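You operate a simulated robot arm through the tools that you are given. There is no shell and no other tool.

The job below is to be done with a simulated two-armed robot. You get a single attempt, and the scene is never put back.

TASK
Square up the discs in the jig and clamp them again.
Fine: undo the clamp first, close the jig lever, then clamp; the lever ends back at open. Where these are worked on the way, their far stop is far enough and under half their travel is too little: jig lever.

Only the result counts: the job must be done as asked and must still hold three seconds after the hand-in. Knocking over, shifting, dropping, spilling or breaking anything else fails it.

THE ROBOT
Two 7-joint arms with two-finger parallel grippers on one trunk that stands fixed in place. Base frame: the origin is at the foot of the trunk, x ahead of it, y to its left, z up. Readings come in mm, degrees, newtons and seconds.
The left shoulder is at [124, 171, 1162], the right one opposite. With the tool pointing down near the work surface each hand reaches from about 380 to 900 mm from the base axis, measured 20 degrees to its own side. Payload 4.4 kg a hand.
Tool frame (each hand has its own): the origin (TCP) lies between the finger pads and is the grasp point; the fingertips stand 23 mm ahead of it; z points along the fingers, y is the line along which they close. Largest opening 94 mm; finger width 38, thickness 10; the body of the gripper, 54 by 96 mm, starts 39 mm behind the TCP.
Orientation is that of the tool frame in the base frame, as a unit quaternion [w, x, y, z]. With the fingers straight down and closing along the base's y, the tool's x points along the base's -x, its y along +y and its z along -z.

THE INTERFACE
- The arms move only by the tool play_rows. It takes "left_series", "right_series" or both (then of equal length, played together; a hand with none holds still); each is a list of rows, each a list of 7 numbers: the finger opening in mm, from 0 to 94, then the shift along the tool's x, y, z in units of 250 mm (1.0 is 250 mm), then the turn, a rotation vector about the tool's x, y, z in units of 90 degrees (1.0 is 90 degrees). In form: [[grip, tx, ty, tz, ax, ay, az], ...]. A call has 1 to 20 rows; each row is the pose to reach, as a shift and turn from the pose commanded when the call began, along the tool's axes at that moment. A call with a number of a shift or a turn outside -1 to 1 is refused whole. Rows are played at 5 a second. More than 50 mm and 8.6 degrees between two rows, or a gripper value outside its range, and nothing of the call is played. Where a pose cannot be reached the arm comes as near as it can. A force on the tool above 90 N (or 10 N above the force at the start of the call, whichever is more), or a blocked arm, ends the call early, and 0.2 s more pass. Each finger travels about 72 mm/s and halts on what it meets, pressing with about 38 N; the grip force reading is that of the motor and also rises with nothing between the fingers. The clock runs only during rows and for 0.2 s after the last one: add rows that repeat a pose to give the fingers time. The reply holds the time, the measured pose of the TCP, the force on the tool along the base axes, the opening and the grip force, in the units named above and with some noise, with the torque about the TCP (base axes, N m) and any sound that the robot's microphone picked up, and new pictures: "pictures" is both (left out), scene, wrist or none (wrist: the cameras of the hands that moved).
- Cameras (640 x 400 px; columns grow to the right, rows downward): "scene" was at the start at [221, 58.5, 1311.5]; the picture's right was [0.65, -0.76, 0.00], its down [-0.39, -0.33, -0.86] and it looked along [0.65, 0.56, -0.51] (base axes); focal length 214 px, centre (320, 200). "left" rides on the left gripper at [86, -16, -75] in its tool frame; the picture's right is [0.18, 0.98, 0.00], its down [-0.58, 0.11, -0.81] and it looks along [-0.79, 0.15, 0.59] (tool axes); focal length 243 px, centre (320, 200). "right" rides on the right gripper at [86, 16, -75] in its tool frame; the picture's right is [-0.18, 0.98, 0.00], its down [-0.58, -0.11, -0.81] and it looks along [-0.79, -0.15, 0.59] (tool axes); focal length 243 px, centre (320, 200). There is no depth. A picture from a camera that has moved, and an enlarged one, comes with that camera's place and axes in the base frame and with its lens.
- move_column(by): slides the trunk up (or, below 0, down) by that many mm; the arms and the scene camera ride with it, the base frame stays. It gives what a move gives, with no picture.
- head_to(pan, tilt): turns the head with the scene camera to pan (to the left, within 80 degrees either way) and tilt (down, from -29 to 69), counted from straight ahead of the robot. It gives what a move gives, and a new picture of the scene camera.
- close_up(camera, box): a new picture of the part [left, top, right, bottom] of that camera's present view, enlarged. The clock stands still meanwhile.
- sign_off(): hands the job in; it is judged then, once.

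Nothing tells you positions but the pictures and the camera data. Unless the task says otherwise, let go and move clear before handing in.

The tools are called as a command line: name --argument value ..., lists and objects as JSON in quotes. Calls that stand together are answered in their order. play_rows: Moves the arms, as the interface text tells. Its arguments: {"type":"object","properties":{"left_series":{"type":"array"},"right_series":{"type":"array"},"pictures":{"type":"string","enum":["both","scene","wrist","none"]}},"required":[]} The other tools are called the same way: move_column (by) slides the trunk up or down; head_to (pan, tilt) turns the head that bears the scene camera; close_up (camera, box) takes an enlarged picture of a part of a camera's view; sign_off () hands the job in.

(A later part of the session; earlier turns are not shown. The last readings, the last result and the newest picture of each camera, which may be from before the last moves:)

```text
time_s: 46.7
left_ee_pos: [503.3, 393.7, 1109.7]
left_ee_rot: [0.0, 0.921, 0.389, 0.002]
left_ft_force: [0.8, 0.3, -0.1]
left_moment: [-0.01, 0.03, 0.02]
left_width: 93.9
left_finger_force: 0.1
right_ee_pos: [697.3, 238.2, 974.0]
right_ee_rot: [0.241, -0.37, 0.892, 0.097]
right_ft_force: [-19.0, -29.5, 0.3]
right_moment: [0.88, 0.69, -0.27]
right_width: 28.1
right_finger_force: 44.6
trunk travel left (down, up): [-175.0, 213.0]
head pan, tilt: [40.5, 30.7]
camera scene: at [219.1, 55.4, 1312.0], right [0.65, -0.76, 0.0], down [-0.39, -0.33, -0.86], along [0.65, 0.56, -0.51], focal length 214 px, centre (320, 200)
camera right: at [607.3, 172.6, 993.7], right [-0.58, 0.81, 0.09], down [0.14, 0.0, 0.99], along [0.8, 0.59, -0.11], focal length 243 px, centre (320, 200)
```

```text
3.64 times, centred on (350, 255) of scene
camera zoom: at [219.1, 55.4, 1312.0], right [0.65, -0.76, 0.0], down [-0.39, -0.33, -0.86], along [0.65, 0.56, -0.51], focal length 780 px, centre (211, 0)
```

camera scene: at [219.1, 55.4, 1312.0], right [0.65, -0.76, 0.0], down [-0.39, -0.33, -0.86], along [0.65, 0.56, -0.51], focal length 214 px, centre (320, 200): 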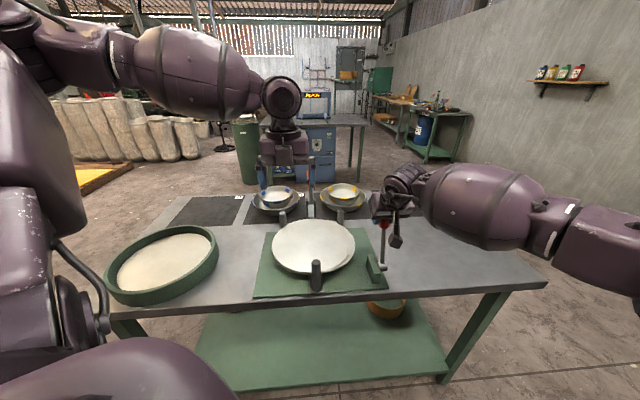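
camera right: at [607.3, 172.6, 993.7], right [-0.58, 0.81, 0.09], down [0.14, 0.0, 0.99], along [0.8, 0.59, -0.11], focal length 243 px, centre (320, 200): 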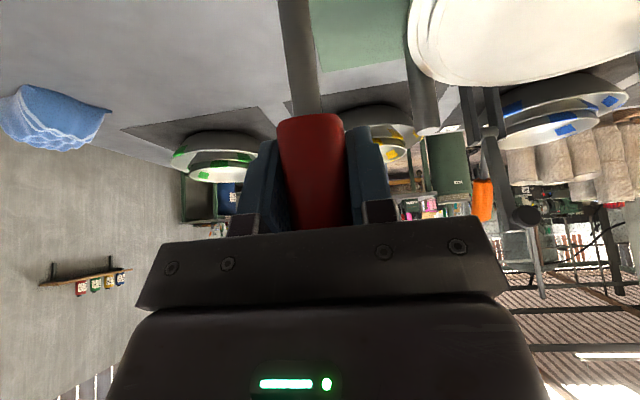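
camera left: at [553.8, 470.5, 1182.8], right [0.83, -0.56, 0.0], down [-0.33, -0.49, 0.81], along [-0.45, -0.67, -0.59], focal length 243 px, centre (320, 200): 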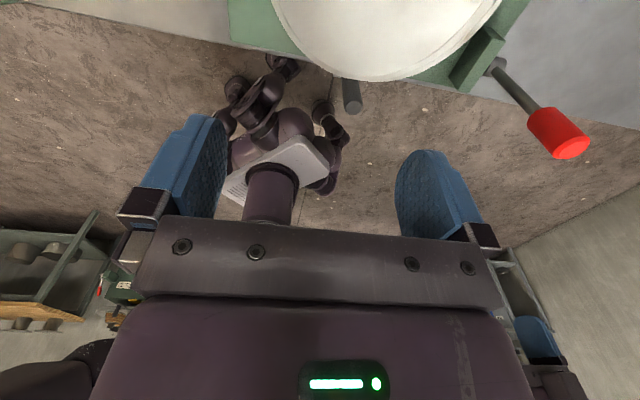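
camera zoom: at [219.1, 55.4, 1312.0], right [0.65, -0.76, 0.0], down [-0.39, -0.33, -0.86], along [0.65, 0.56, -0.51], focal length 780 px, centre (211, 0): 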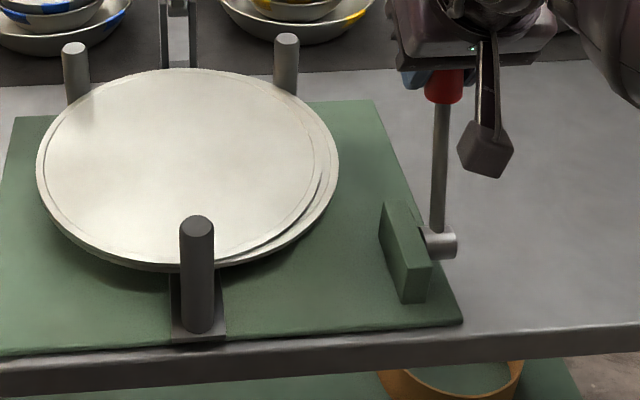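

The pusher post is now at the discs and the lever is at about +19°, with roughly 34 N of resistance. I'll continue gently.

play_rows --right_series '[[0, -0.011, 0, 0.014, 0, 0, 0], [0, -0.022, 0, 0.029, 0, 0, 0], [0, -0.032, 0, 0.044, 0, 0, 0], [0, -0.042, 0, 0.059, 0, 0, 0], [0, -0.042, 0, 0.059, 0, 0, 0]]'

close_up --camera "scene" --box '[270, 200, 430, 310]'

```text
time_s: 47.9
left_ee_pos: [500.4, 391.2, 1113.1]
left_ee_rot: [-0.001, 0.921, 0.389, 0.004]
left_ft_force: [0.4, -0.2, -0.9]
left_moment: [-0.01, 0.01, 0.02]
left_width: 93.8
left_finger_force: 0.1
right_ee_pos: [706.5, 247.9, 971.5]
right_ee_rot: [0.244, -0.37, 0.891, 0.097]
right_ft_force: [-33.4, -46.8, 29.0]
right_moment: [0.11, 0.93, -0.04]
right_width: 27.5
right_finger_force: 44.9
trunk travel left (down, up): [-175.0, 213.0]
head pan, tilt: [40.5, 30.7]
camera scene: at [215.0, 53.0, 1313.4], right [0.65, -0.76, 0.0], down [-0.38, -0.33, -0.86], along [0.66, 0.56, -0.5], focal length 214 px, centre (320, 200)
camera right: at [616.4, 181.9, 990.8], right [-0.58, 0.81, 0.09], down [0.14, -0.01, 0.99], along [0.8, 0.59, -0.11], focal length 243 px, centre (320, 200)
```

scene: 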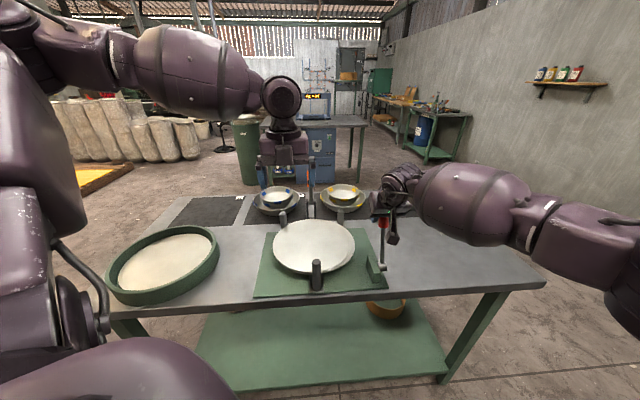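
right: 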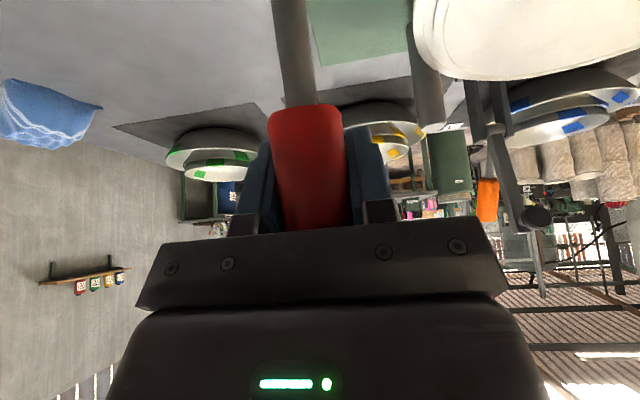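

```text
3.64 times, centred on (350, 255) of scene
camera zoom: at [215.0, 53.0, 1313.4], right [0.65, -0.76, 0.0], down [-0.38, -0.33, -0.86], along [0.66, 0.56, -0.5], focal length 780 px, centre (211, 0)
```

zoom: 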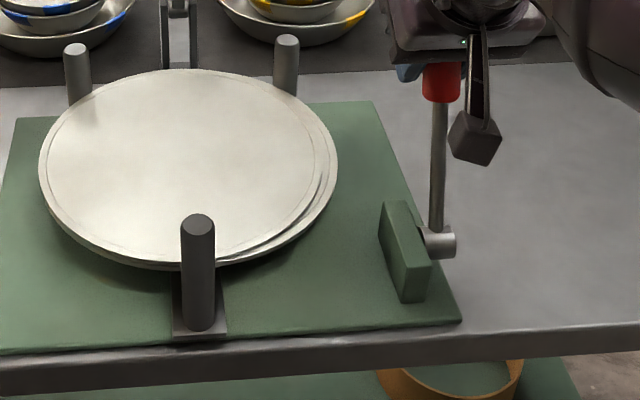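

The resistance rose to about 64 N and the lever stopped moving while the fingers began to slip on the knob, so it's at its stop or blocked. I'll ease the push slightly and move the left camera to look down on the discs.

play_rows --left_series '[[94, 0.136, 0.019, -0.032, 0, 0, 0], [94, 0.272, 0.038, -0.064, 0, 0, 0], [94, 0.408, 0.057, -0.096, 0, 0, 0], [94, 0.544, 0.076, -0.128, 0, 0, 0], [94, 0.68, 0.095, -0.16, 0, 0, 0], [94, 0.68, 0.095, -0.16, 0, 0, 0]]' --right_series '[[0, 0.008, 0, -0.012, 0, 0, 0], [0, 0.016, 0, -0.024, 0, 0, 0], [0, 0.016, 0, -0.024, 0, 0, 0], [0, 0.016, 0, -0.024, 0, 0, 0], [0, 0.016, 0, -0.024, 0, 0, 0], [0, 0.016, 0, -0.024, 0, 0, 0]]'

close_up --camera "left" --box '[180, 0, 500, 220]'

close_up --camera "scene" --box '[255, 195, 405, 305]'

```text
time_s: 49.3
left_ee_pos: [641.0, 503.8, 1150.7]
left_ee_rot: [-0.001, 0.921, 0.389, 0.0]
left_ft_force: [-0.6, 0.7, -0.1]
left_moment: [0.02, 0.01, 0.03]
left_width: 93.8
left_finger_force: 0.0
right_ee_pos: [706.3, 246.9, 971.0]
right_ee_rot: [0.244, -0.369, 0.891, 0.097]
right_ft_force: [17.7, -4.9, 38.9]
right_moment: [0.68, 0.33, 0.05]
right_width: 27.6
right_finger_force: 44.7
trunk travel left (down, up): [-175.0, 213.0]
head pan, tilt: [40.5, 30.7]
camera scene: at [219.4, 56.7, 1312.1], right [0.65, -0.76, 0.0], down [-0.39, -0.33, -0.86], along [0.65, 0.56, -0.51], focal length 214 px, centre (320, 200)
camera right: at [615.5, 181.1, 991.2], right [-0.58, 0.81, 0.09], down [0.14, -0.01, 0.99], along [0.8, 0.59, -0.11], focal length 243 px, centre (320, 200)
camera left: at [690.0, 578.0, 1225.6], right [0.83, -0.55, 0.0], down [-0.33, -0.49, 0.81], along [-0.45, -0.67, -0.59], focal length 243 px, centre (320, 200)
```

scene: 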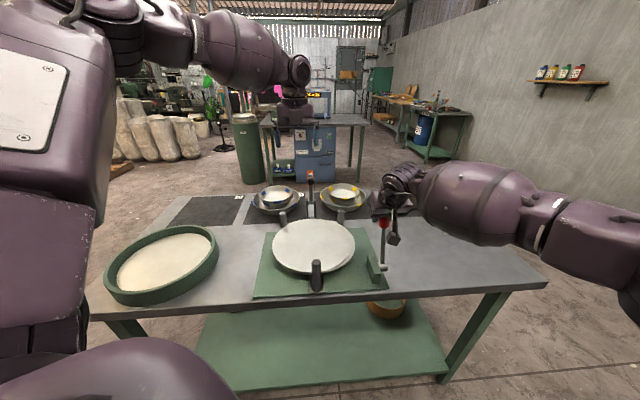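
right: 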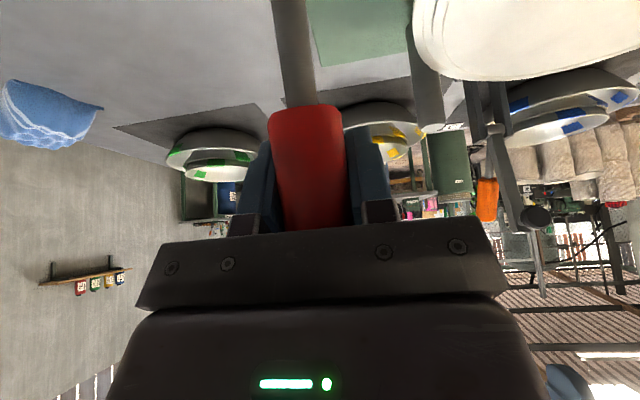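
left: 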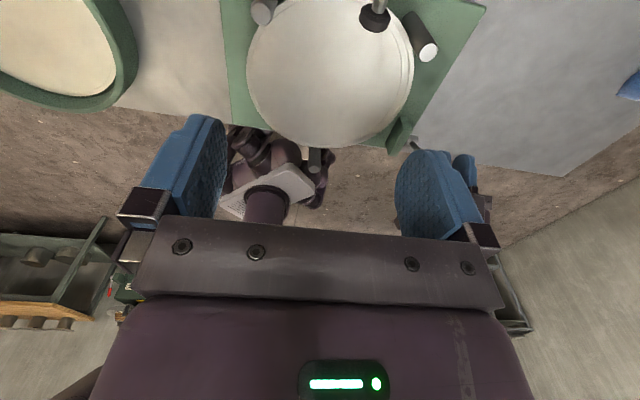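

```text
1.82 times, centred on (340, 110) of left
camera zoom: at [690.0, 578.0, 1225.6], right [0.83, -0.55, 0.0], down [-0.33, -0.49, 0.81], along [-0.45, -0.67, -0.59], focal length 441 px, centre (284, 364)
```

zoom: 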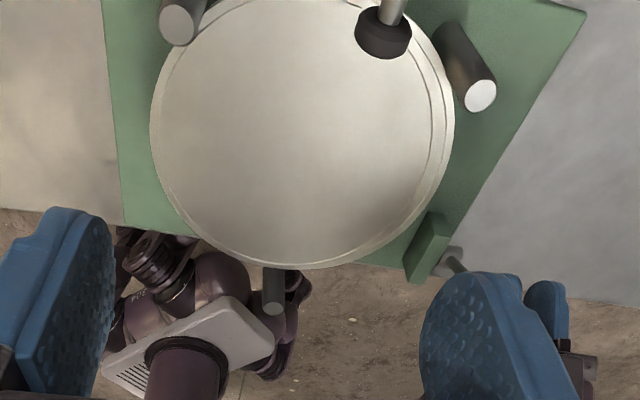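

```text
3.64 times, centred on (330, 250) of scene
camera zoom: at [219.4, 56.7, 1312.1], right [0.65, -0.76, 0.0], down [-0.39, -0.33, -0.86], along [0.65, 0.56, -0.51], focal length 780 px, centre (284, 18)
```

zoom: 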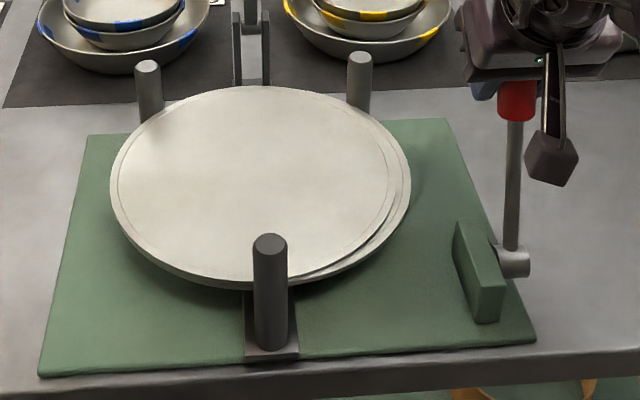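

The lever is at about +19°, roughly 45° from where it started. The lower disc still seems to peek out toward the right side, so I'll zoom on the rims to judge whether the stack is squared.

close_up --camera "left" --box '[370, 0, 450, 100]'

close_up --camera "left" --box '[230, 0, 310, 100]'

close_up --camera "scene" --box '[310, 215, 370, 285]'

close_up --camera "scene" --box '[265, 205, 325, 285]'

```text
4.00 times, centred on (410, 50) of left
camera zoom: at [690.0, 578.0, 1225.6], right [0.83, -0.55, 0.0], down [-0.33, -0.49, 0.81], along [-0.45, -0.67, -0.59], focal length 970 px, centre (-40, 800)
```

zoom: 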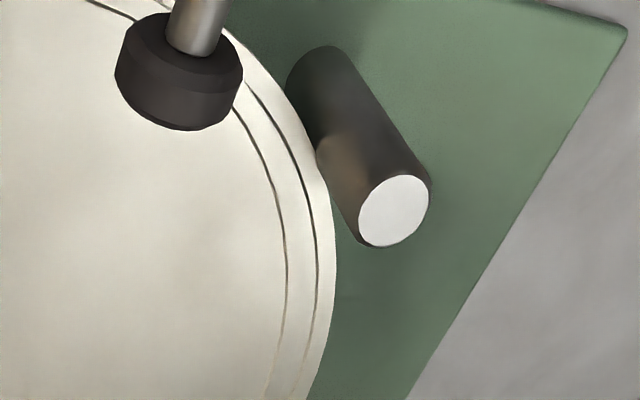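

```text
4.00 times, centred on (270, 50) of left
camera zoom: at [690.0, 578.0, 1225.6], right [0.83, -0.55, 0.0], down [-0.33, -0.49, 0.81], along [-0.45, -0.67, -0.59], focal length 970 px, centre (520, 800)
```

zoom: 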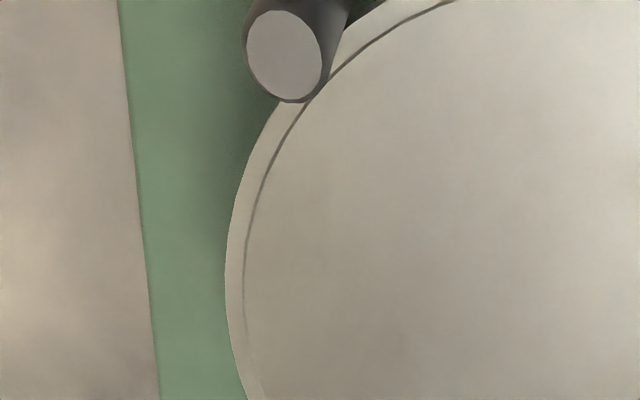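

```text
5.71 times, centred on (340, 250) of scene
camera zoom: at [219.4, 56.7, 1312.1], right [0.65, -0.76, 0.0], down [-0.39, -0.33, -0.86], along [0.65, 0.56, -0.51], focal length 1226 px, centre (206, -86)
```

zoom: 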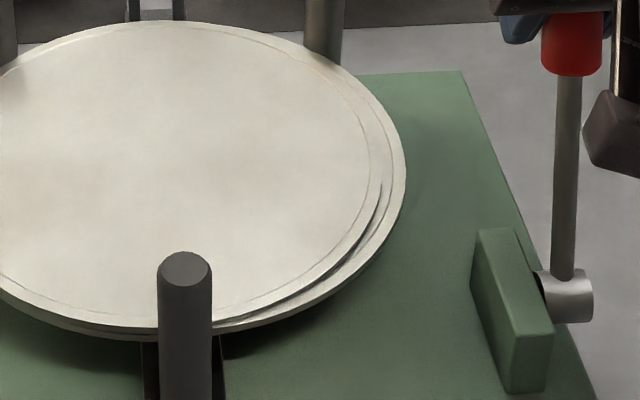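

```text
5.00 times, centred on (295, 245) of scene
camera zoom: at [219.4, 56.7, 1312.1], right [0.65, -0.76, 0.0], down [-0.39, -0.33, -0.86], along [0.65, 0.56, -0.51], focal length 1072 px, centre (445, -25)
```

zoom: 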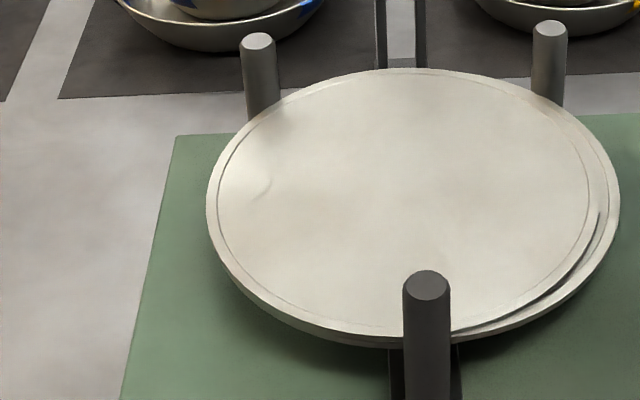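

The lower disc seems still offset by several millimetres to the right of the top disc. I'll lean the left hand so its camera looks almost straight down at the stack for a proper measurement.

play_rows --left_series '[[94, -0.06, 0.012, 0.056, 0, 0.067, 0], [94, -0.12, 0.025, 0.112, 0, 0.133, 0], [94, -0.18, 0.037, 0.168, 0, 0.2, 0], [94, -0.24, 0.05, 0.224, 0, 0.267, 0], [94, -0.298, 0.062, 0.28, 0, 0.333, 0], [94, -0.298, 0.062, 0.28, 0, 0.333, 0]]' --pictures "wrist"

close_up --camera "left" --box '[180, 0, 500, 220]'

```text
time_s: 50.7
left_ee_pos: [600.8, 436.5, 1081.5]
left_ee_rot: [-0.102, 0.889, 0.375, 0.24]
left_ft_force: [0.1, -0.4, -0.7]
left_moment: [0.0, -0.03, 0.01]
left_width: 94.1
left_finger_force: 0.0
right_ee_pos: [706.0, 247.0, 971.4]
right_ee_rot: [0.243, -0.37, 0.892, 0.096]
right_ft_force: [18.8, -5.3, 40.9]
right_moment: [0.09, 0.92, 0.16]
right_width: 27.4
right_finger_force: 44.9
trunk travel left (down, up): [-175.0, 213.0]
head pan, tilt: [40.5, 30.7]
camera left: at [615.4, 475.8, 1188.6], right [0.81, -0.57, 0.09], down [-0.56, -0.73, 0.41], along [-0.16, -0.38, -0.91], focal length 243 px, centre (320, 200)
```

left: 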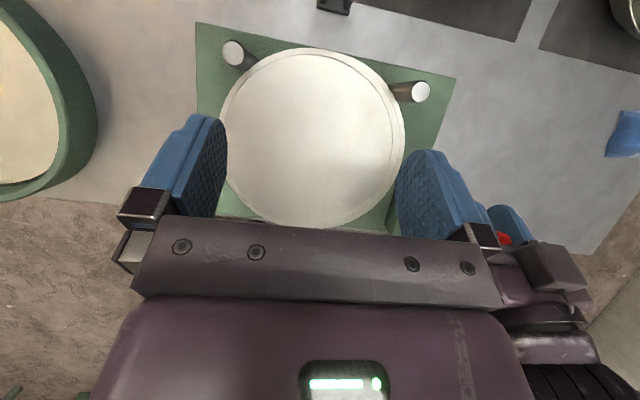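

```text
1.82 times, centred on (340, 110) of left
camera zoom: at [615.4, 475.8, 1188.6], right [0.81, -0.57, 0.09], down [-0.56, -0.73, 0.41], along [-0.16, -0.38, -0.91], focal length 441 px, centre (284, 364)
```

zoom: 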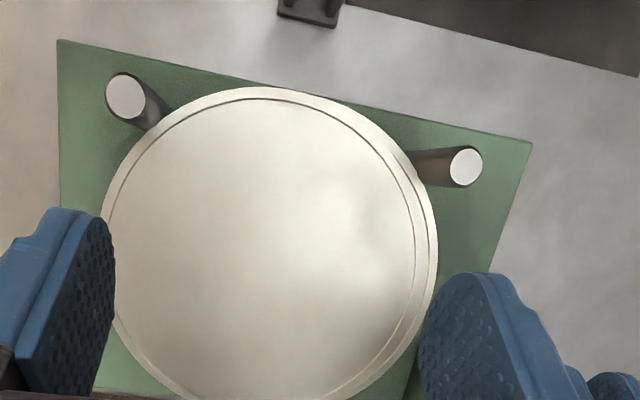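

From above, the stack touches both rear posts but the lower disc still sticks out on one side. I'll zoom in on the rims to measure it.

close_up --camera "left" --box '[370, 70, 430, 160]'

close_up --camera "left" --box '[215, 40, 285, 140]'

close_up --camera "left" --box '[240, 170, 410, 240]'

close_up --camera "scene" --box '[290, 250, 350, 300]'

```text
4.44 times, centred on (400, 115) of left
camera zoom: at [615.4, 475.8, 1188.6], right [0.81, -0.57, 0.09], down [-0.56, -0.73, 0.41], along [-0.16, -0.38, -0.91], focal length 1078 px, centre (-36, 578)
```

zoom: 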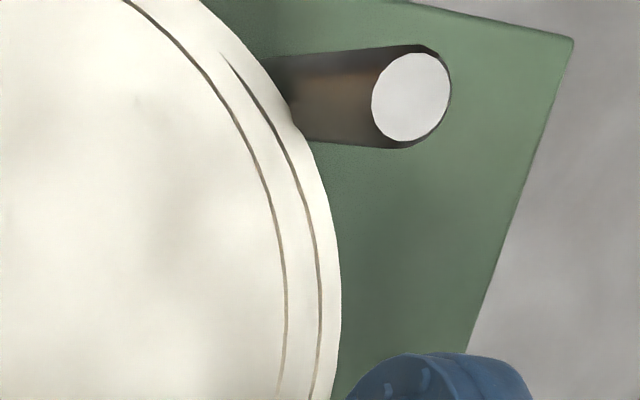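

```text
4.00 times, centred on (250, 90) of left
camera zoom: at [615.4, 475.8, 1188.6], right [0.81, -0.57, 0.09], down [-0.56, -0.73, 0.41], along [-0.16, -0.38, -0.91], focal length 970 px, centre (600, 640)
```

zoom: 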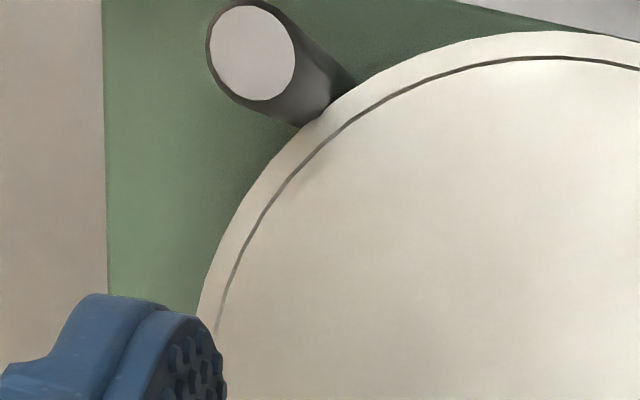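

```text
3.76 times, centred on (325, 205) of left
camera zoom: at [615.4, 475.8, 1188.6], right [0.81, -0.57, 0.09], down [-0.56, -0.73, 0.41], along [-0.16, -0.38, -0.91], focal length 913 px, centre (301, 181)
```

zoom: 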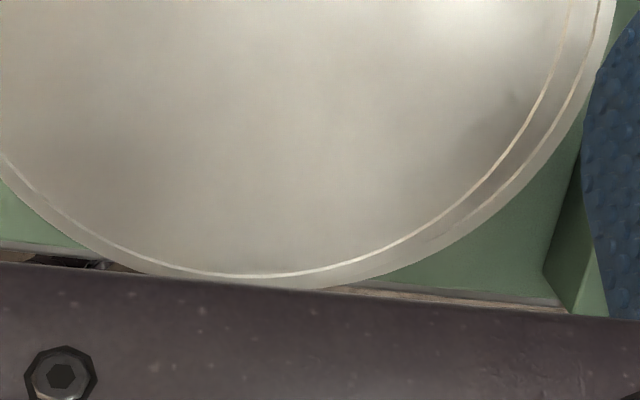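

```text
8.00 times, centred on (320, 275) of scene
camera zoom: at [219.5, 56.7, 1312.0], right [0.65, -0.76, 0.0], down [-0.39, -0.33, -0.86], along [0.65, 0.56, -0.51], focal length 1716 px, centre (320, -400)
```

zoom: 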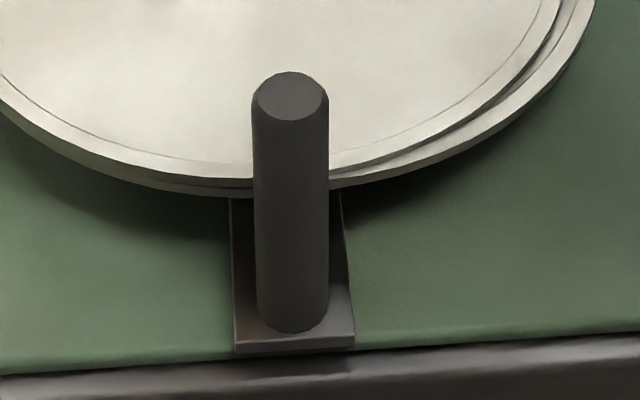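

The top two discs are concentric, but the bottom one still sticks out about 6 mm, and the knob grip slipped at about 55 N. To be sure the lever is truly at its far stop, I'll release, drop back, and push the knob with closed fingers instead of by friction.

play_rows --right_series '[[40, 0, 0, 0, 0, 0, 0], [60, 0, 0, 0, 0, 0, 0], [70, 0.087, 0, -0.05, 0, 0, 0], [70, 0.174, 0, -0.1, 0, 0, 0], [70, 0.27, 0, -0.155, 0, 0, 0], [40, 0.27, 0, -0.155, 0, 0, 0], [10, 0.27, 0, -0.155, 0, 0, 0], [0, 0.27, 0, -0.155, 0, 0, 0], [0, 0.27, 0, -0.155, 0, 0, 0]]'

close_up --camera "scene" --box '[270, 200, 430, 310]'

```text
time_s: 52.7
left_ee_pos: [602.3, 436.5, 1080.2]
left_ee_rot: [-0.1, 0.89, 0.376, 0.239]
left_ft_force: [-0.7, -0.2, 0.3]
left_moment: [0.01, -0.01, 0.0]
left_width: 94.2
left_finger_force: 0.0
right_ee_pos: [651.2, 195.0, 967.1]
right_ee_rot: [0.24, -0.37, 0.892, 0.097]
right_ft_force: [-0.4, -0.3, 0.6]
right_moment: [0.01, -0.03, -0.01]
right_width: 0.0
right_finger_force: 38.2
trunk travel left (down, up): [-175.0, 213.0]
head pan, tilt: [40.5, 30.7]
camera scene: at [221.0, 58.5, 1311.5], right [0.65, -0.76, 0.0], down [-0.39, -0.33, -0.86], along [0.65, 0.56, -0.51], focal length 214 px, centre (320, 200)
camera right: at [559.7, 127.9, 987.7], right [-0.58, 0.81, 0.09], down [0.14, 0.0, 0.99], along [0.8, 0.59, -0.12], focal length 243 px, centre (320, 200)
```

scene: 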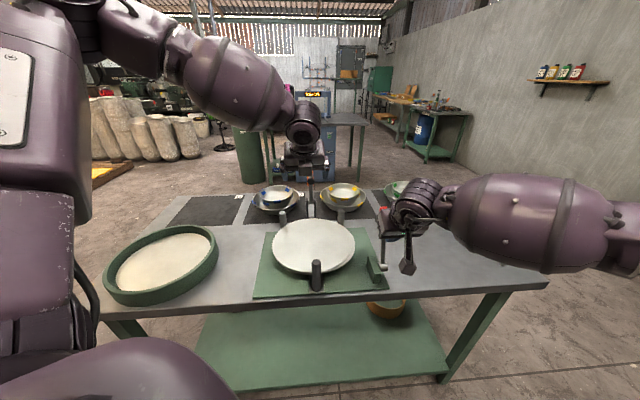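
right: 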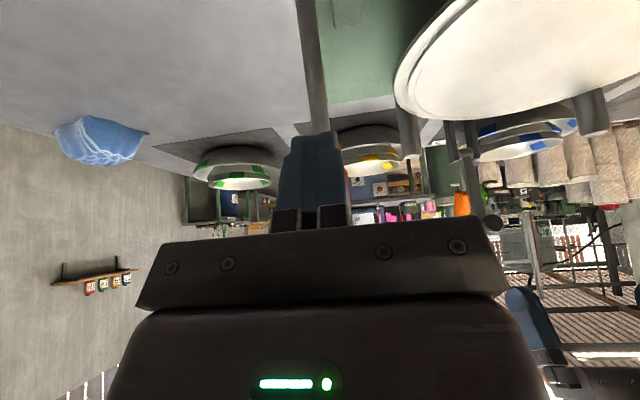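

```text
3.64 times, centred on (350, 255) of scene
camera zoom: at [221.0, 58.5, 1311.5], right [0.65, -0.76, 0.0], down [-0.39, -0.33, -0.86], along [0.65, 0.56, -0.51], focal length 780 px, centre (211, 0)
```

zoom: 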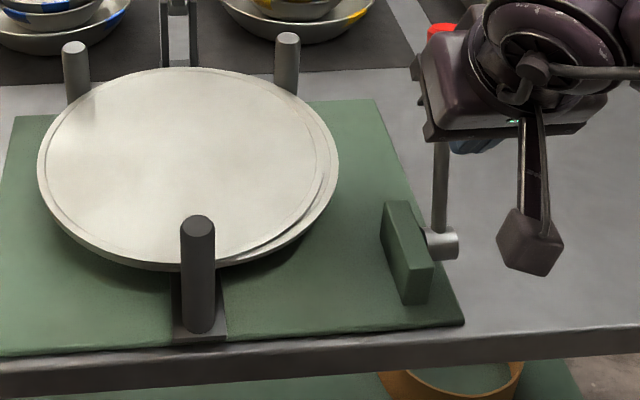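

The lever stayed where it was. Now I'll push the knob forward with the closed fingers; the call stops by itself at 90 N.

play_rows --right_series '[[0, -0.035, 0, 0.02, 0, 0, 0], [0, -0.069, 0, 0.04, 0, 0, 0], [0, -0.095, 0, 0.06, 0, 0, 0], [0, -0.114, 0, 0.075, 0, 0, 0], [0, -0.133, 0, 0.09, 0, 0, 0], [0, -0.149, 0, 0.109, 0, 0, 0], [0, -0.166, 0, 0.128, 0, 0, 0]]'

close_up --camera "scene" --box '[270, 200, 430, 310]'

```text
time_s: 53.9
left_ee_pos: [594.6, 433.1, 1087.0]
left_ee_rot: [-0.102, 0.889, 0.376, 0.243]
left_ft_force: [-0.5, 0.0, 0.6]
left_moment: [0.01, -0.03, -0.01]
left_width: 93.9
left_finger_force: 0.0
right_ee_pos: [671.4, 213.8, 970.6]
right_ee_rot: [0.238, -0.369, 0.894, 0.094]
right_ft_force: [-41.8, -50.9, 27.6]
right_moment: [0.3, 0.19, -0.4]
right_width: 0.1
right_finger_force: 38.2
trunk travel left (down, up): [-175.0, 213.0]
head pan, tilt: [40.5, 30.7]
stopped in row 6 (right hand): the force on the tool passed its limit at 98 N (the readings are from after the stop); the commanded pose is now the measured one
camera scene: at [212.6, 52.3, 1314.1], right [0.65, -0.76, 0.0], down [-0.38, -0.33, -0.86], along [0.66, 0.56, -0.5], focal length 214 px, centre (320, 200)
camera right: at [580.7, 148.0, 992.0], right [-0.58, 0.81, 0.08], down [0.15, 0.0, 0.99], along [0.8, 0.58, -0.12], focal length 243 px, centre (320, 200)
```

scene: 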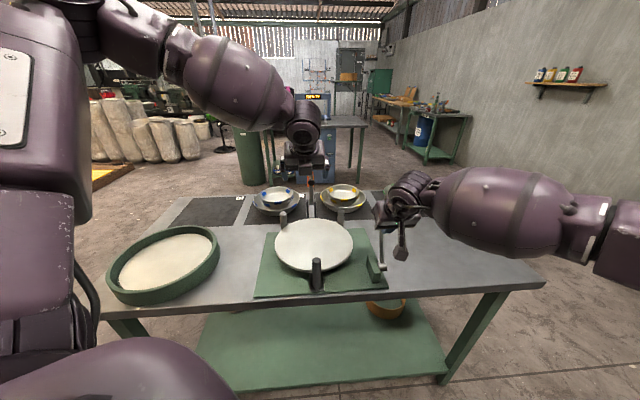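
right: 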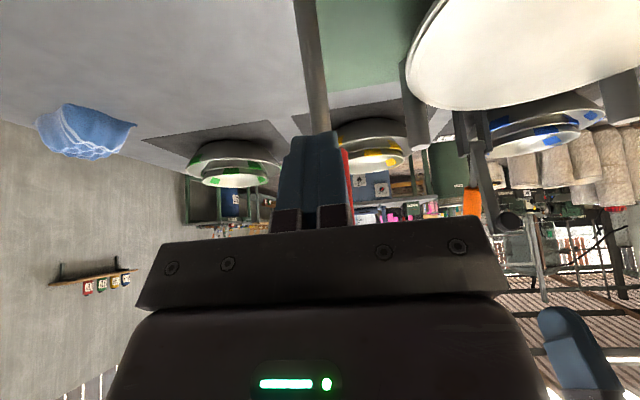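

```text
3.64 times, centred on (350, 255) of scene
camera zoom: at [212.6, 52.3, 1314.1], right [0.65, -0.76, 0.0], down [-0.38, -0.33, -0.86], along [0.66, 0.56, -0.5], focal length 780 px, centre (211, 0)
```

zoom: 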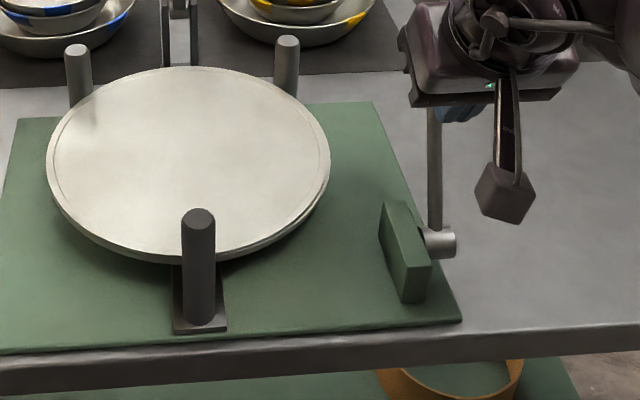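

The push squared the stack: the discs now look flush and the pusher is tight against them. I'll back the right hand off the knob and check from above.

play_rows --right_series '[[0, 0.035, 0, -0.02, 0, 0, 0], [0, 0.09, 0, -0.05, 0, 0, 0], [0, 0.09, 0, -0.05, 0, 0, 0]]'

close_up --camera "left" --box '[180, 0, 500, 220]'

close_up --camera "scene" --box '[270, 200, 430, 310]'

```text
time_s: 54.7
left_ee_pos: [600.8, 438.3, 1078.0]
left_ee_rot: [-0.1, 0.89, 0.375, 0.237]
left_ft_force: [0.9, 0.7, -0.2]
left_moment: [0.01, 0.0, 0.0]
left_width: 93.9
left_finger_force: 0.2
right_ee_pos: [658.4, 202.6, 959.3]
right_ee_rot: [0.235, -0.369, 0.895, 0.093]
right_ft_force: [-0.2, 0.1, 0.2]
right_moment: [-0.02, 0.01, -0.01]
right_width: 0.0
right_finger_force: 38.2
trunk travel left (down, up): [-175.0, 213.0]
head pan, tilt: [40.5, 30.7]
camera scene: at [221.2, 59.2, 1311.3], right [0.65, -0.76, 0.0], down [-0.39, -0.33, -0.86], along [0.65, 0.56, -0.51], focal length 214 px, centre (320, 200)
camera right: at [568.5, 136.6, 981.7], right [-0.58, 0.81, 0.08], down [0.15, 0.01, 0.99], along [0.8, 0.59, -0.13], focal length 243 px, centre (320, 200)
```

scene: 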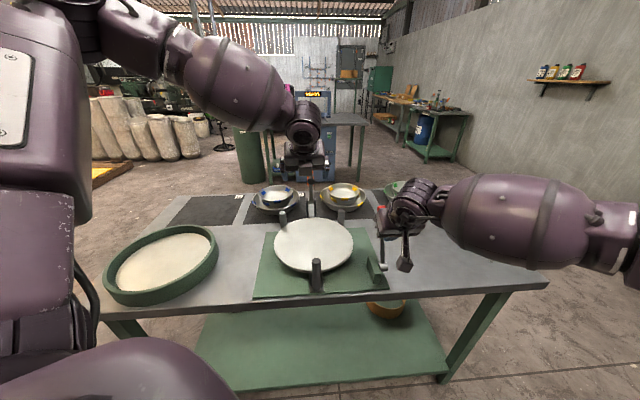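
right: 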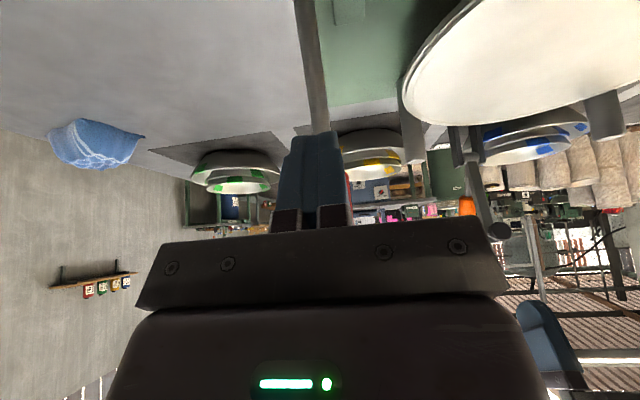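

```text
1.82 times, centred on (340, 110) of left
camera zoom: at [617.1, 478.2, 1186.5], right [0.82, -0.57, 0.09], down [-0.55, -0.73, 0.41], along [-0.17, -0.38, -0.91], focal length 441 px, centre (284, 364)
```

zoom: 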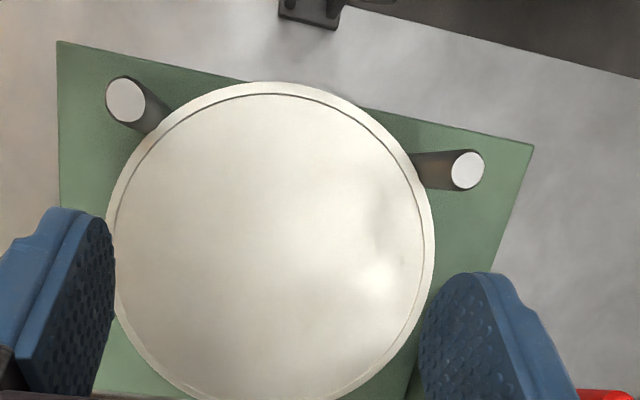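

```text
3.64 times, centred on (350, 255) of scene
camera zoom: at [221.2, 59.2, 1311.3], right [0.65, -0.76, 0.0], down [-0.39, -0.33, -0.86], along [0.65, 0.56, -0.51], focal length 780 px, centre (211, 0)
```

zoom: 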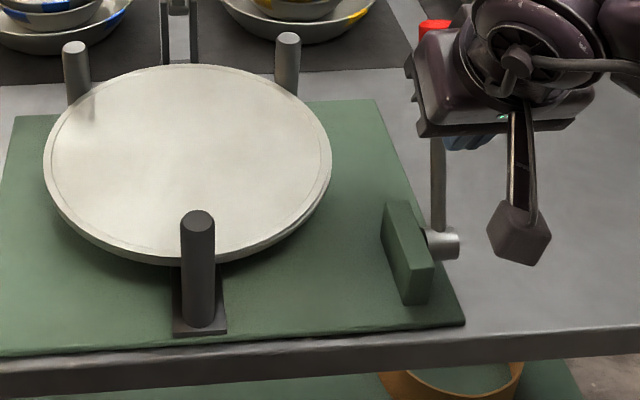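

The stack is now concentric and the lever stays closed. I'll push the knob once more to confirm it is really at its stop.

play_rows --right_series '[[0, -0.035, 0, 0.02, 0, 0, 0], [0, -0.06, 0, 0.035, 0, 0, 0], [0, -0.08, 0, 0.05, 0, 0, 0], [0, -0.097, 0, 0.062, 0, 0, 0], [0, -0.113, 0, 0.074, 0, 0, 0], [0, -0.128, 0, 0.088, 0, 0, 0]]'

close_up --camera "scene" --box '[270, 200, 430, 310]'

```text
time_s: 55.6
left_ee_pos: [598.3, 435.7, 1081.3]
left_ee_rot: [-0.101, 0.89, 0.375, 0.24]
left_ft_force: [0.0, -0.9, -0.7]
left_moment: [-0.03, -0.02, -0.01]
left_width: 93.9
left_finger_force: 0.0
right_ee_pos: [670.2, 214.9, 954.8]
right_ee_rot: [0.224, -0.37, 0.897, 0.088]
right_ft_force: [-29.7, -30.2, -2.1]
right_moment: [-0.28, 0.3, -0.16]
right_width: 0.0
right_finger_force: 37.9
trunk travel left (down, up): [-175.0, 213.0]
head pan, tilt: [40.5, 30.7]
stopped in row 4 (right hand): the force on the tool passed its limit at 98 N (the readings are from after the stop); the commanded pose is now the measured one
camera scene: at [217.7, 56.3, 1312.3], right [0.65, -0.76, 0.0], down [-0.39, -0.33, -0.86], along [0.65, 0.56, -0.51], focal length 214 px, centre (320, 200)
camera right: at [579.4, 149.0, 979.3], right [-0.58, 0.81, 0.08], down [0.17, 0.02, 0.99], along [0.8, 0.58, -0.15], focal length 243 px, centre (320, 200)
```

scene: 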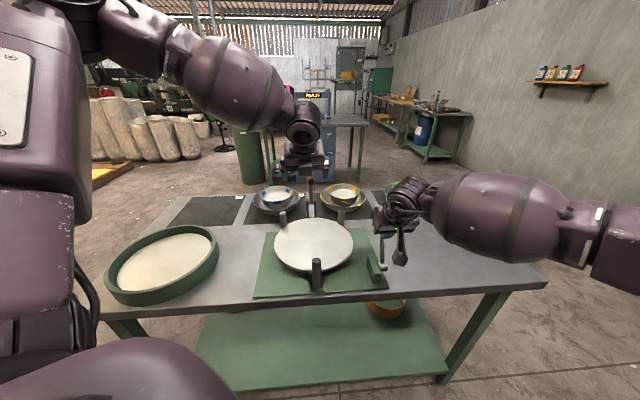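
right: 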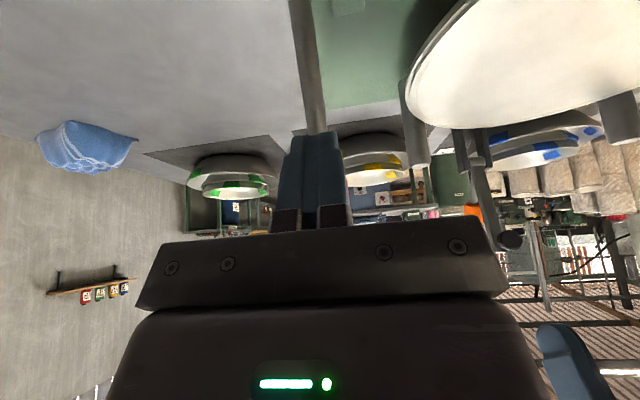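

```text
3.64 times, centred on (350, 255) of scene
camera zoom: at [217.7, 56.3, 1312.3], right [0.65, -0.76, 0.0], down [-0.39, -0.33, -0.86], along [0.65, 0.56, -0.51], focal length 780 px, centre (211, 0)
```

zoom: 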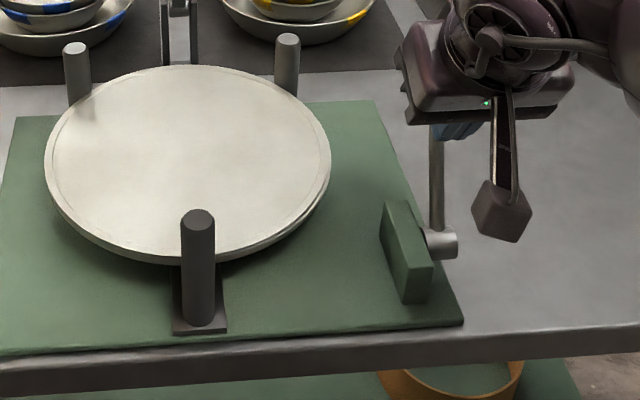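

The lever is firmly at its stop: nothing moved at 98 N. Now for the clamp: I'll ease the right hand off and bring the left hand above the open clamp handle.

play_rows --left_series '[[94, 0, 0, 0, 0, 0, 0], [94, 0, 0, 0, 0, 0, 0], [94, 0.139, 0.018, 0.05, 0, -0.006, 0], [94, 0.278, 0.035, 0.12, 0, -0.013, 0], [94, 0.417, 0.053, 0.2, 0, -0.02, 0], [94, 0.556, 0.07, 0.28, 0, -0.026, 0], [94, 0.695, 0.088, 0.356, 0, -0.033, 0], [94, 0.695, 0.088, 0.356, 0, -0.033, 0]]' --right_series '[[0, 0.035, 0, -0.02, 0, 0, 0], [0, 0.09, 0, -0.05, 0, 0, 0], [0, 0.09, 0, -0.05, 0, 0, 0], [0, 0.09, 0, -0.05, 0, 0, 0], [0, 0.09, 0, -0.05, 0, 0, 0], [0, 0.09, 0, -0.05, 0, 0, 0], [0, 0.09, 0, -0.05, 0, 0, 0], [0, 0.09, 0, -0.05, 0, 0, 0]]'

```text
time_s: 57.4
left_ee_pos: [751.7, 563.3, 1088.6]
left_ee_rot: [-0.09, 0.896, 0.377, 0.216]
left_ft_force: [-1.4, -0.4, 0.1]
left_moment: [0.01, 0.0, -0.01]
left_width: 94.0
left_finger_force: 0.0
right_ee_pos: [655.7, 197.5, 955.5]
right_ee_rot: [0.227, -0.371, 0.896, 0.09]
right_ft_force: [-0.2, 0.6, -0.2]
right_moment: [-0.01, 0.0, -0.01]
right_width: 0.0
right_finger_force: 38.0
trunk travel left (down, up): [-175.0, 213.0]
head pan, tilt: [40.5, 30.7]
camera scene: at [220.2, 58.2, 1311.9], right [0.65, -0.76, 0.0], down [-0.39, -0.33, -0.86], along [0.65, 0.56, -0.51], focal length 214 px, centre (320, 200)
camera right: at [564.9, 131.9, 979.1], right [-0.58, 0.81, 0.08], down [0.16, 0.02, 0.99], along [0.8, 0.58, -0.14], focal length 243 px, centre (320, 200)
camera left: at [770.6, 607.1, 1194.0], right [0.82, -0.57, 0.08], down [-0.54, -0.71, 0.45], along [-0.2, -0.42, -0.89], focal length 243 px, centre (320, 200)
```

scene: 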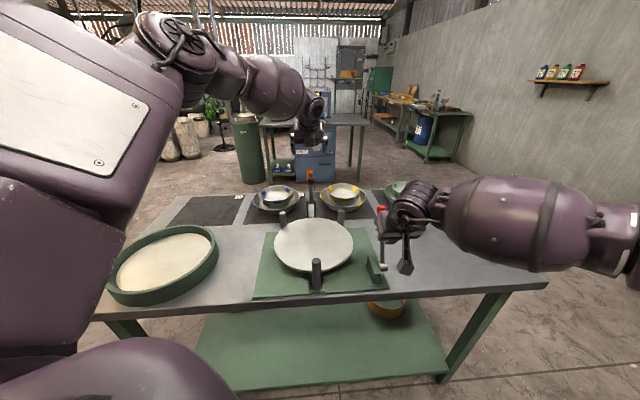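
right: 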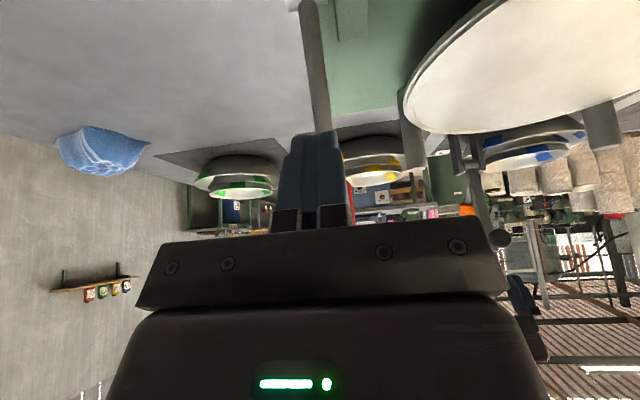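
left: 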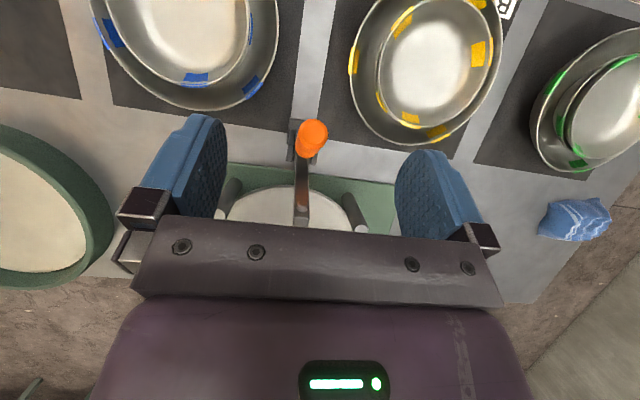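

The handle sits right where expected. I'll lower onto it and grip.

play_rows --left_series '[[94, -0.065, 0.004, 0.128, 0, 0, 0], [94, -0.13, 0.008, 0.256, 0, 0, 0], [94, -0.196, 0.008, 0.385, 0, 0, 0], [94, -0.196, 0.008, 0.385, 0, 0, 0], [60, -0.196, 0.008, 0.385, 0, 0, 0], [30, -0.196, 0.008, 0.385, 0, 0, 0], [10, -0.196, 0.008, 0.385, 0, 0, 0], [0, -0.196, 0.008, 0.385, 0, 0, 0], [0, -0.196, 0.008, 0.385, 0, 0, 0]]'

```text
time_s: 59.2
left_ee_pos: [751.6, 561.5, 1000.0]
left_ee_rot: [-0.09, 0.89, 0.386, 0.227]
left_ft_force: [-26.1, 4.1, 63.8]
left_moment: [-0.86, 5.64, 3.01]
left_width: 24.4
left_finger_force: 37.6
right_ee_pos: [649.9, 195.5, 957.5]
right_ee_rot: [0.229, -0.37, 0.896, 0.09]
right_ft_force: [0.5, -0.2, 0.8]
right_moment: [0.01, 0.04, -0.04]
right_width: 0.0
right_finger_force: 37.8
trunk travel left (down, up): [-175.0, 213.0]
head pan, tilt: [40.5, 30.7]
stopped in row 8 (left hand): the force on the tool passed its limit at 92 N (the readings are from after the stop); the commanded pose is now the measured one
camera scene: at [213.3, 54.7, 1312.6], right [0.65, -0.76, 0.0], down [-0.38, -0.33, -0.86], along [0.66, 0.56, -0.5], focal length 214 px, centre (320, 200)
camera left: at [767.6, 604.9, 1106.3], right [0.82, -0.56, 0.1], down [-0.54, -0.72, 0.44], along [-0.17, -0.42, -0.89], focal length 243 px, centre (320, 200)
```

scene: 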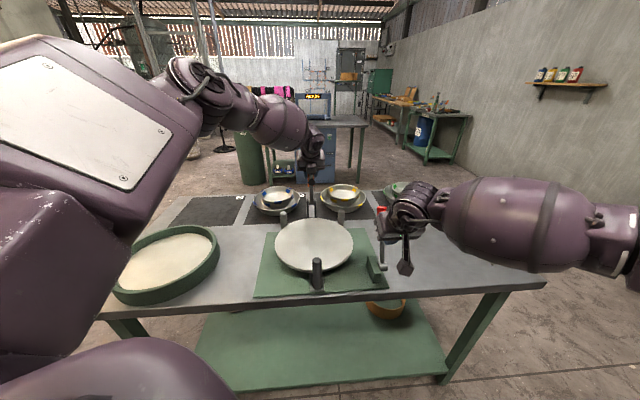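
left: 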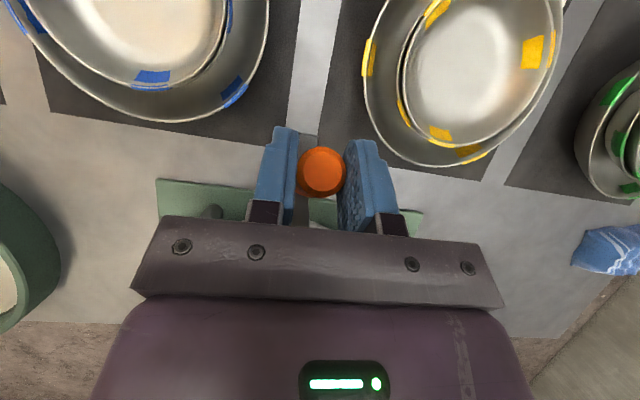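

The hand stopped 20 mm high because the palm met the raised clamp arm, but the fingers hold the end of the handle. That contact also pushes toward closing, so I'll start swinging the handle back toward the robot.

play_rows --left_series '[[0, -0.037, 0, -0.033, 0, 0, 0], [0, -0.078, 0, -0.061, 0, 0, 0], [0, -0.121, 0, -0.086, 0, 0, 0], [0, -0.167, 0, -0.105, 0, 0, 0], [0, -0.214, 0, -0.12, 0, 0, 0]]'

close_up --camera "scene" --box '[250, 140, 380, 290]'

```text
time_s: 60.4
left_ee_pos: [711.4, 519.5, 986.2]
left_ee_rot: [-0.091, 0.893, 0.384, 0.218]
left_ft_force: [-13.7, 33.1, 9.0]
left_moment: [1.65, -0.18, 0.34]
left_width: 23.7
left_finger_force: 44.9
right_ee_pos: [653.8, 199.9, 953.7]
right_ee_rot: [0.227, -0.369, 0.897, 0.089]
right_ft_force: [0.2, -0.6, 0.1]
right_moment: [0.01, 0.0, 0.02]
right_width: 0.1
right_finger_force: 37.7
trunk travel left (down, up): [-175.0, 213.0]
head pan, tilt: [40.5, 30.7]
camera scene: at [219.4, 61.1, 1311.1], right [0.65, -0.76, 0.0], down [-0.39, -0.33, -0.86], along [0.65, 0.56, -0.51], focal length 214 px, centre (320, 200)
camera left: at [729.0, 564.3, 1092.7], right [0.82, -0.56, 0.09], down [-0.53, -0.72, 0.45], along [-0.19, -0.42, -0.89], focal length 243 px, centre (320, 200)
```

scene: 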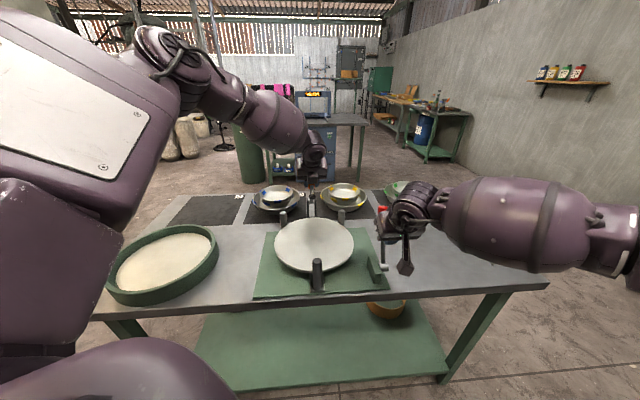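
left: 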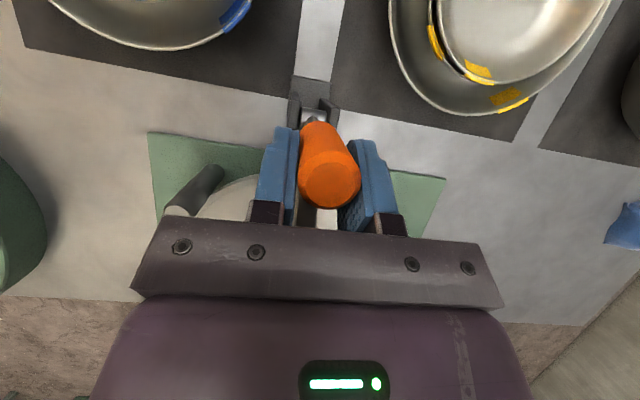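

```text
2.67 times, centred on (315, 215) of scene
camera zoom: at [219.4, 61.1, 1311.1], right [0.65, -0.76, 0.0], down [-0.39, -0.33, -0.86], along [0.65, 0.56, -0.51], focal length 572 px, centre (333, 160)
```

zoom: 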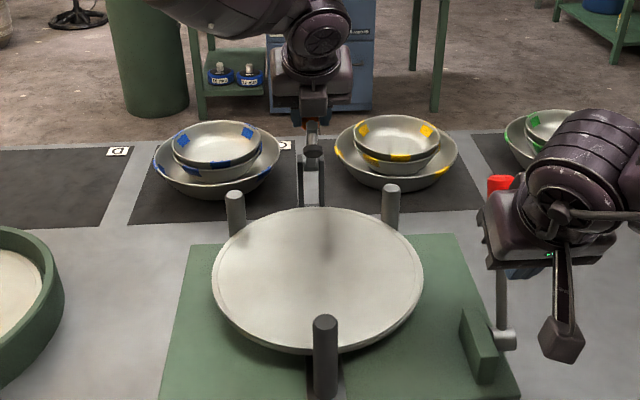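

The handle is on its way back, at about 83°, though it sits toward the far edge of the pads. I'll ease the sideways load and keep swinging it down.

play_rows --left_series '[[0, -0.03, -0.012, -0.006, 0, 0, 0], [0, -0.061, -0.02, -0.013, 0, 0, 0], [0, -0.093, -0.02, -0.016, 0, 0, 0], [0, -0.125, -0.02, -0.019, 0, 0, 0]]'

close_up --camera "scene" --box '[250, 140, 380, 290]'

```text
time_s: 61.4
left_ee_pos: [690.0, 499.2, 980.8]
left_ee_rot: [-0.088, 0.893, 0.382, 0.22]
left_ft_force: [-7.9, 24.0, 8.3]
left_moment: [1.59, -0.28, 0.53]
left_width: 23.7
left_finger_force: 45.7
right_ee_pos: [654.7, 197.4, 955.2]
right_ee_rot: [0.228, -0.37, 0.896, 0.089]
right_ft_force: [-0.5, 0.8, -0.9]
right_moment: [0.02, 0.02, 0.0]
right_width: 0.0
right_finger_force: 37.7
trunk travel left (down, up): [-175.0, 213.0]
head pan, tilt: [40.5, 30.7]
camera scene: at [219.5, 60.2, 1311.8], right [0.65, -0.76, 0.0], down [-0.39, -0.33, -0.86], along [0.65, 0.56, -0.51], focal length 214 px, centre (320, 200)
camera left: at [707.3, 542.9, 1086.3], right [0.82, -0.56, 0.1], down [-0.54, -0.71, 0.45], along [-0.18, -0.42, -0.89], focal length 243 px, centre (320, 200)
```

scene: 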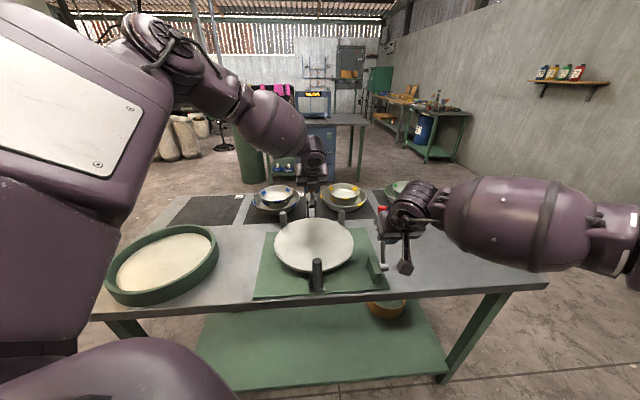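
left: 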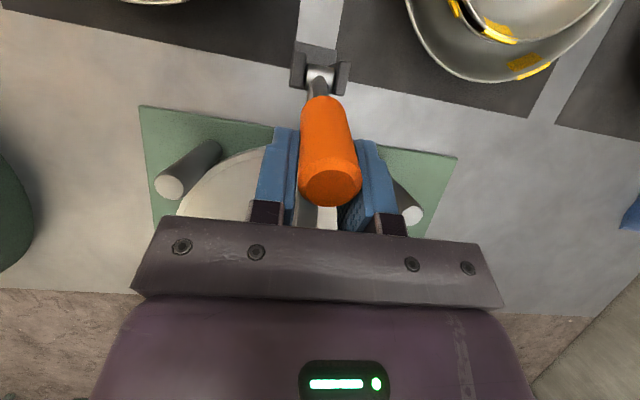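

```text
2.67 times, centred on (315, 215) of scene
camera zoom: at [219.5, 60.2, 1311.8], right [0.65, -0.76, 0.0], down [-0.39, -0.33, -0.86], along [0.65, 0.56, -0.51], focal length 572 px, centre (333, 160)
```

zoom: 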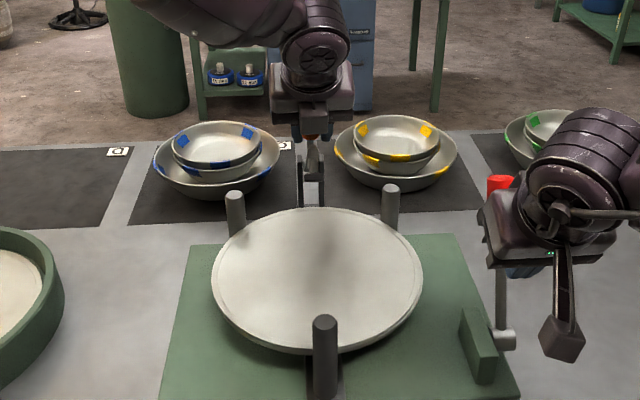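

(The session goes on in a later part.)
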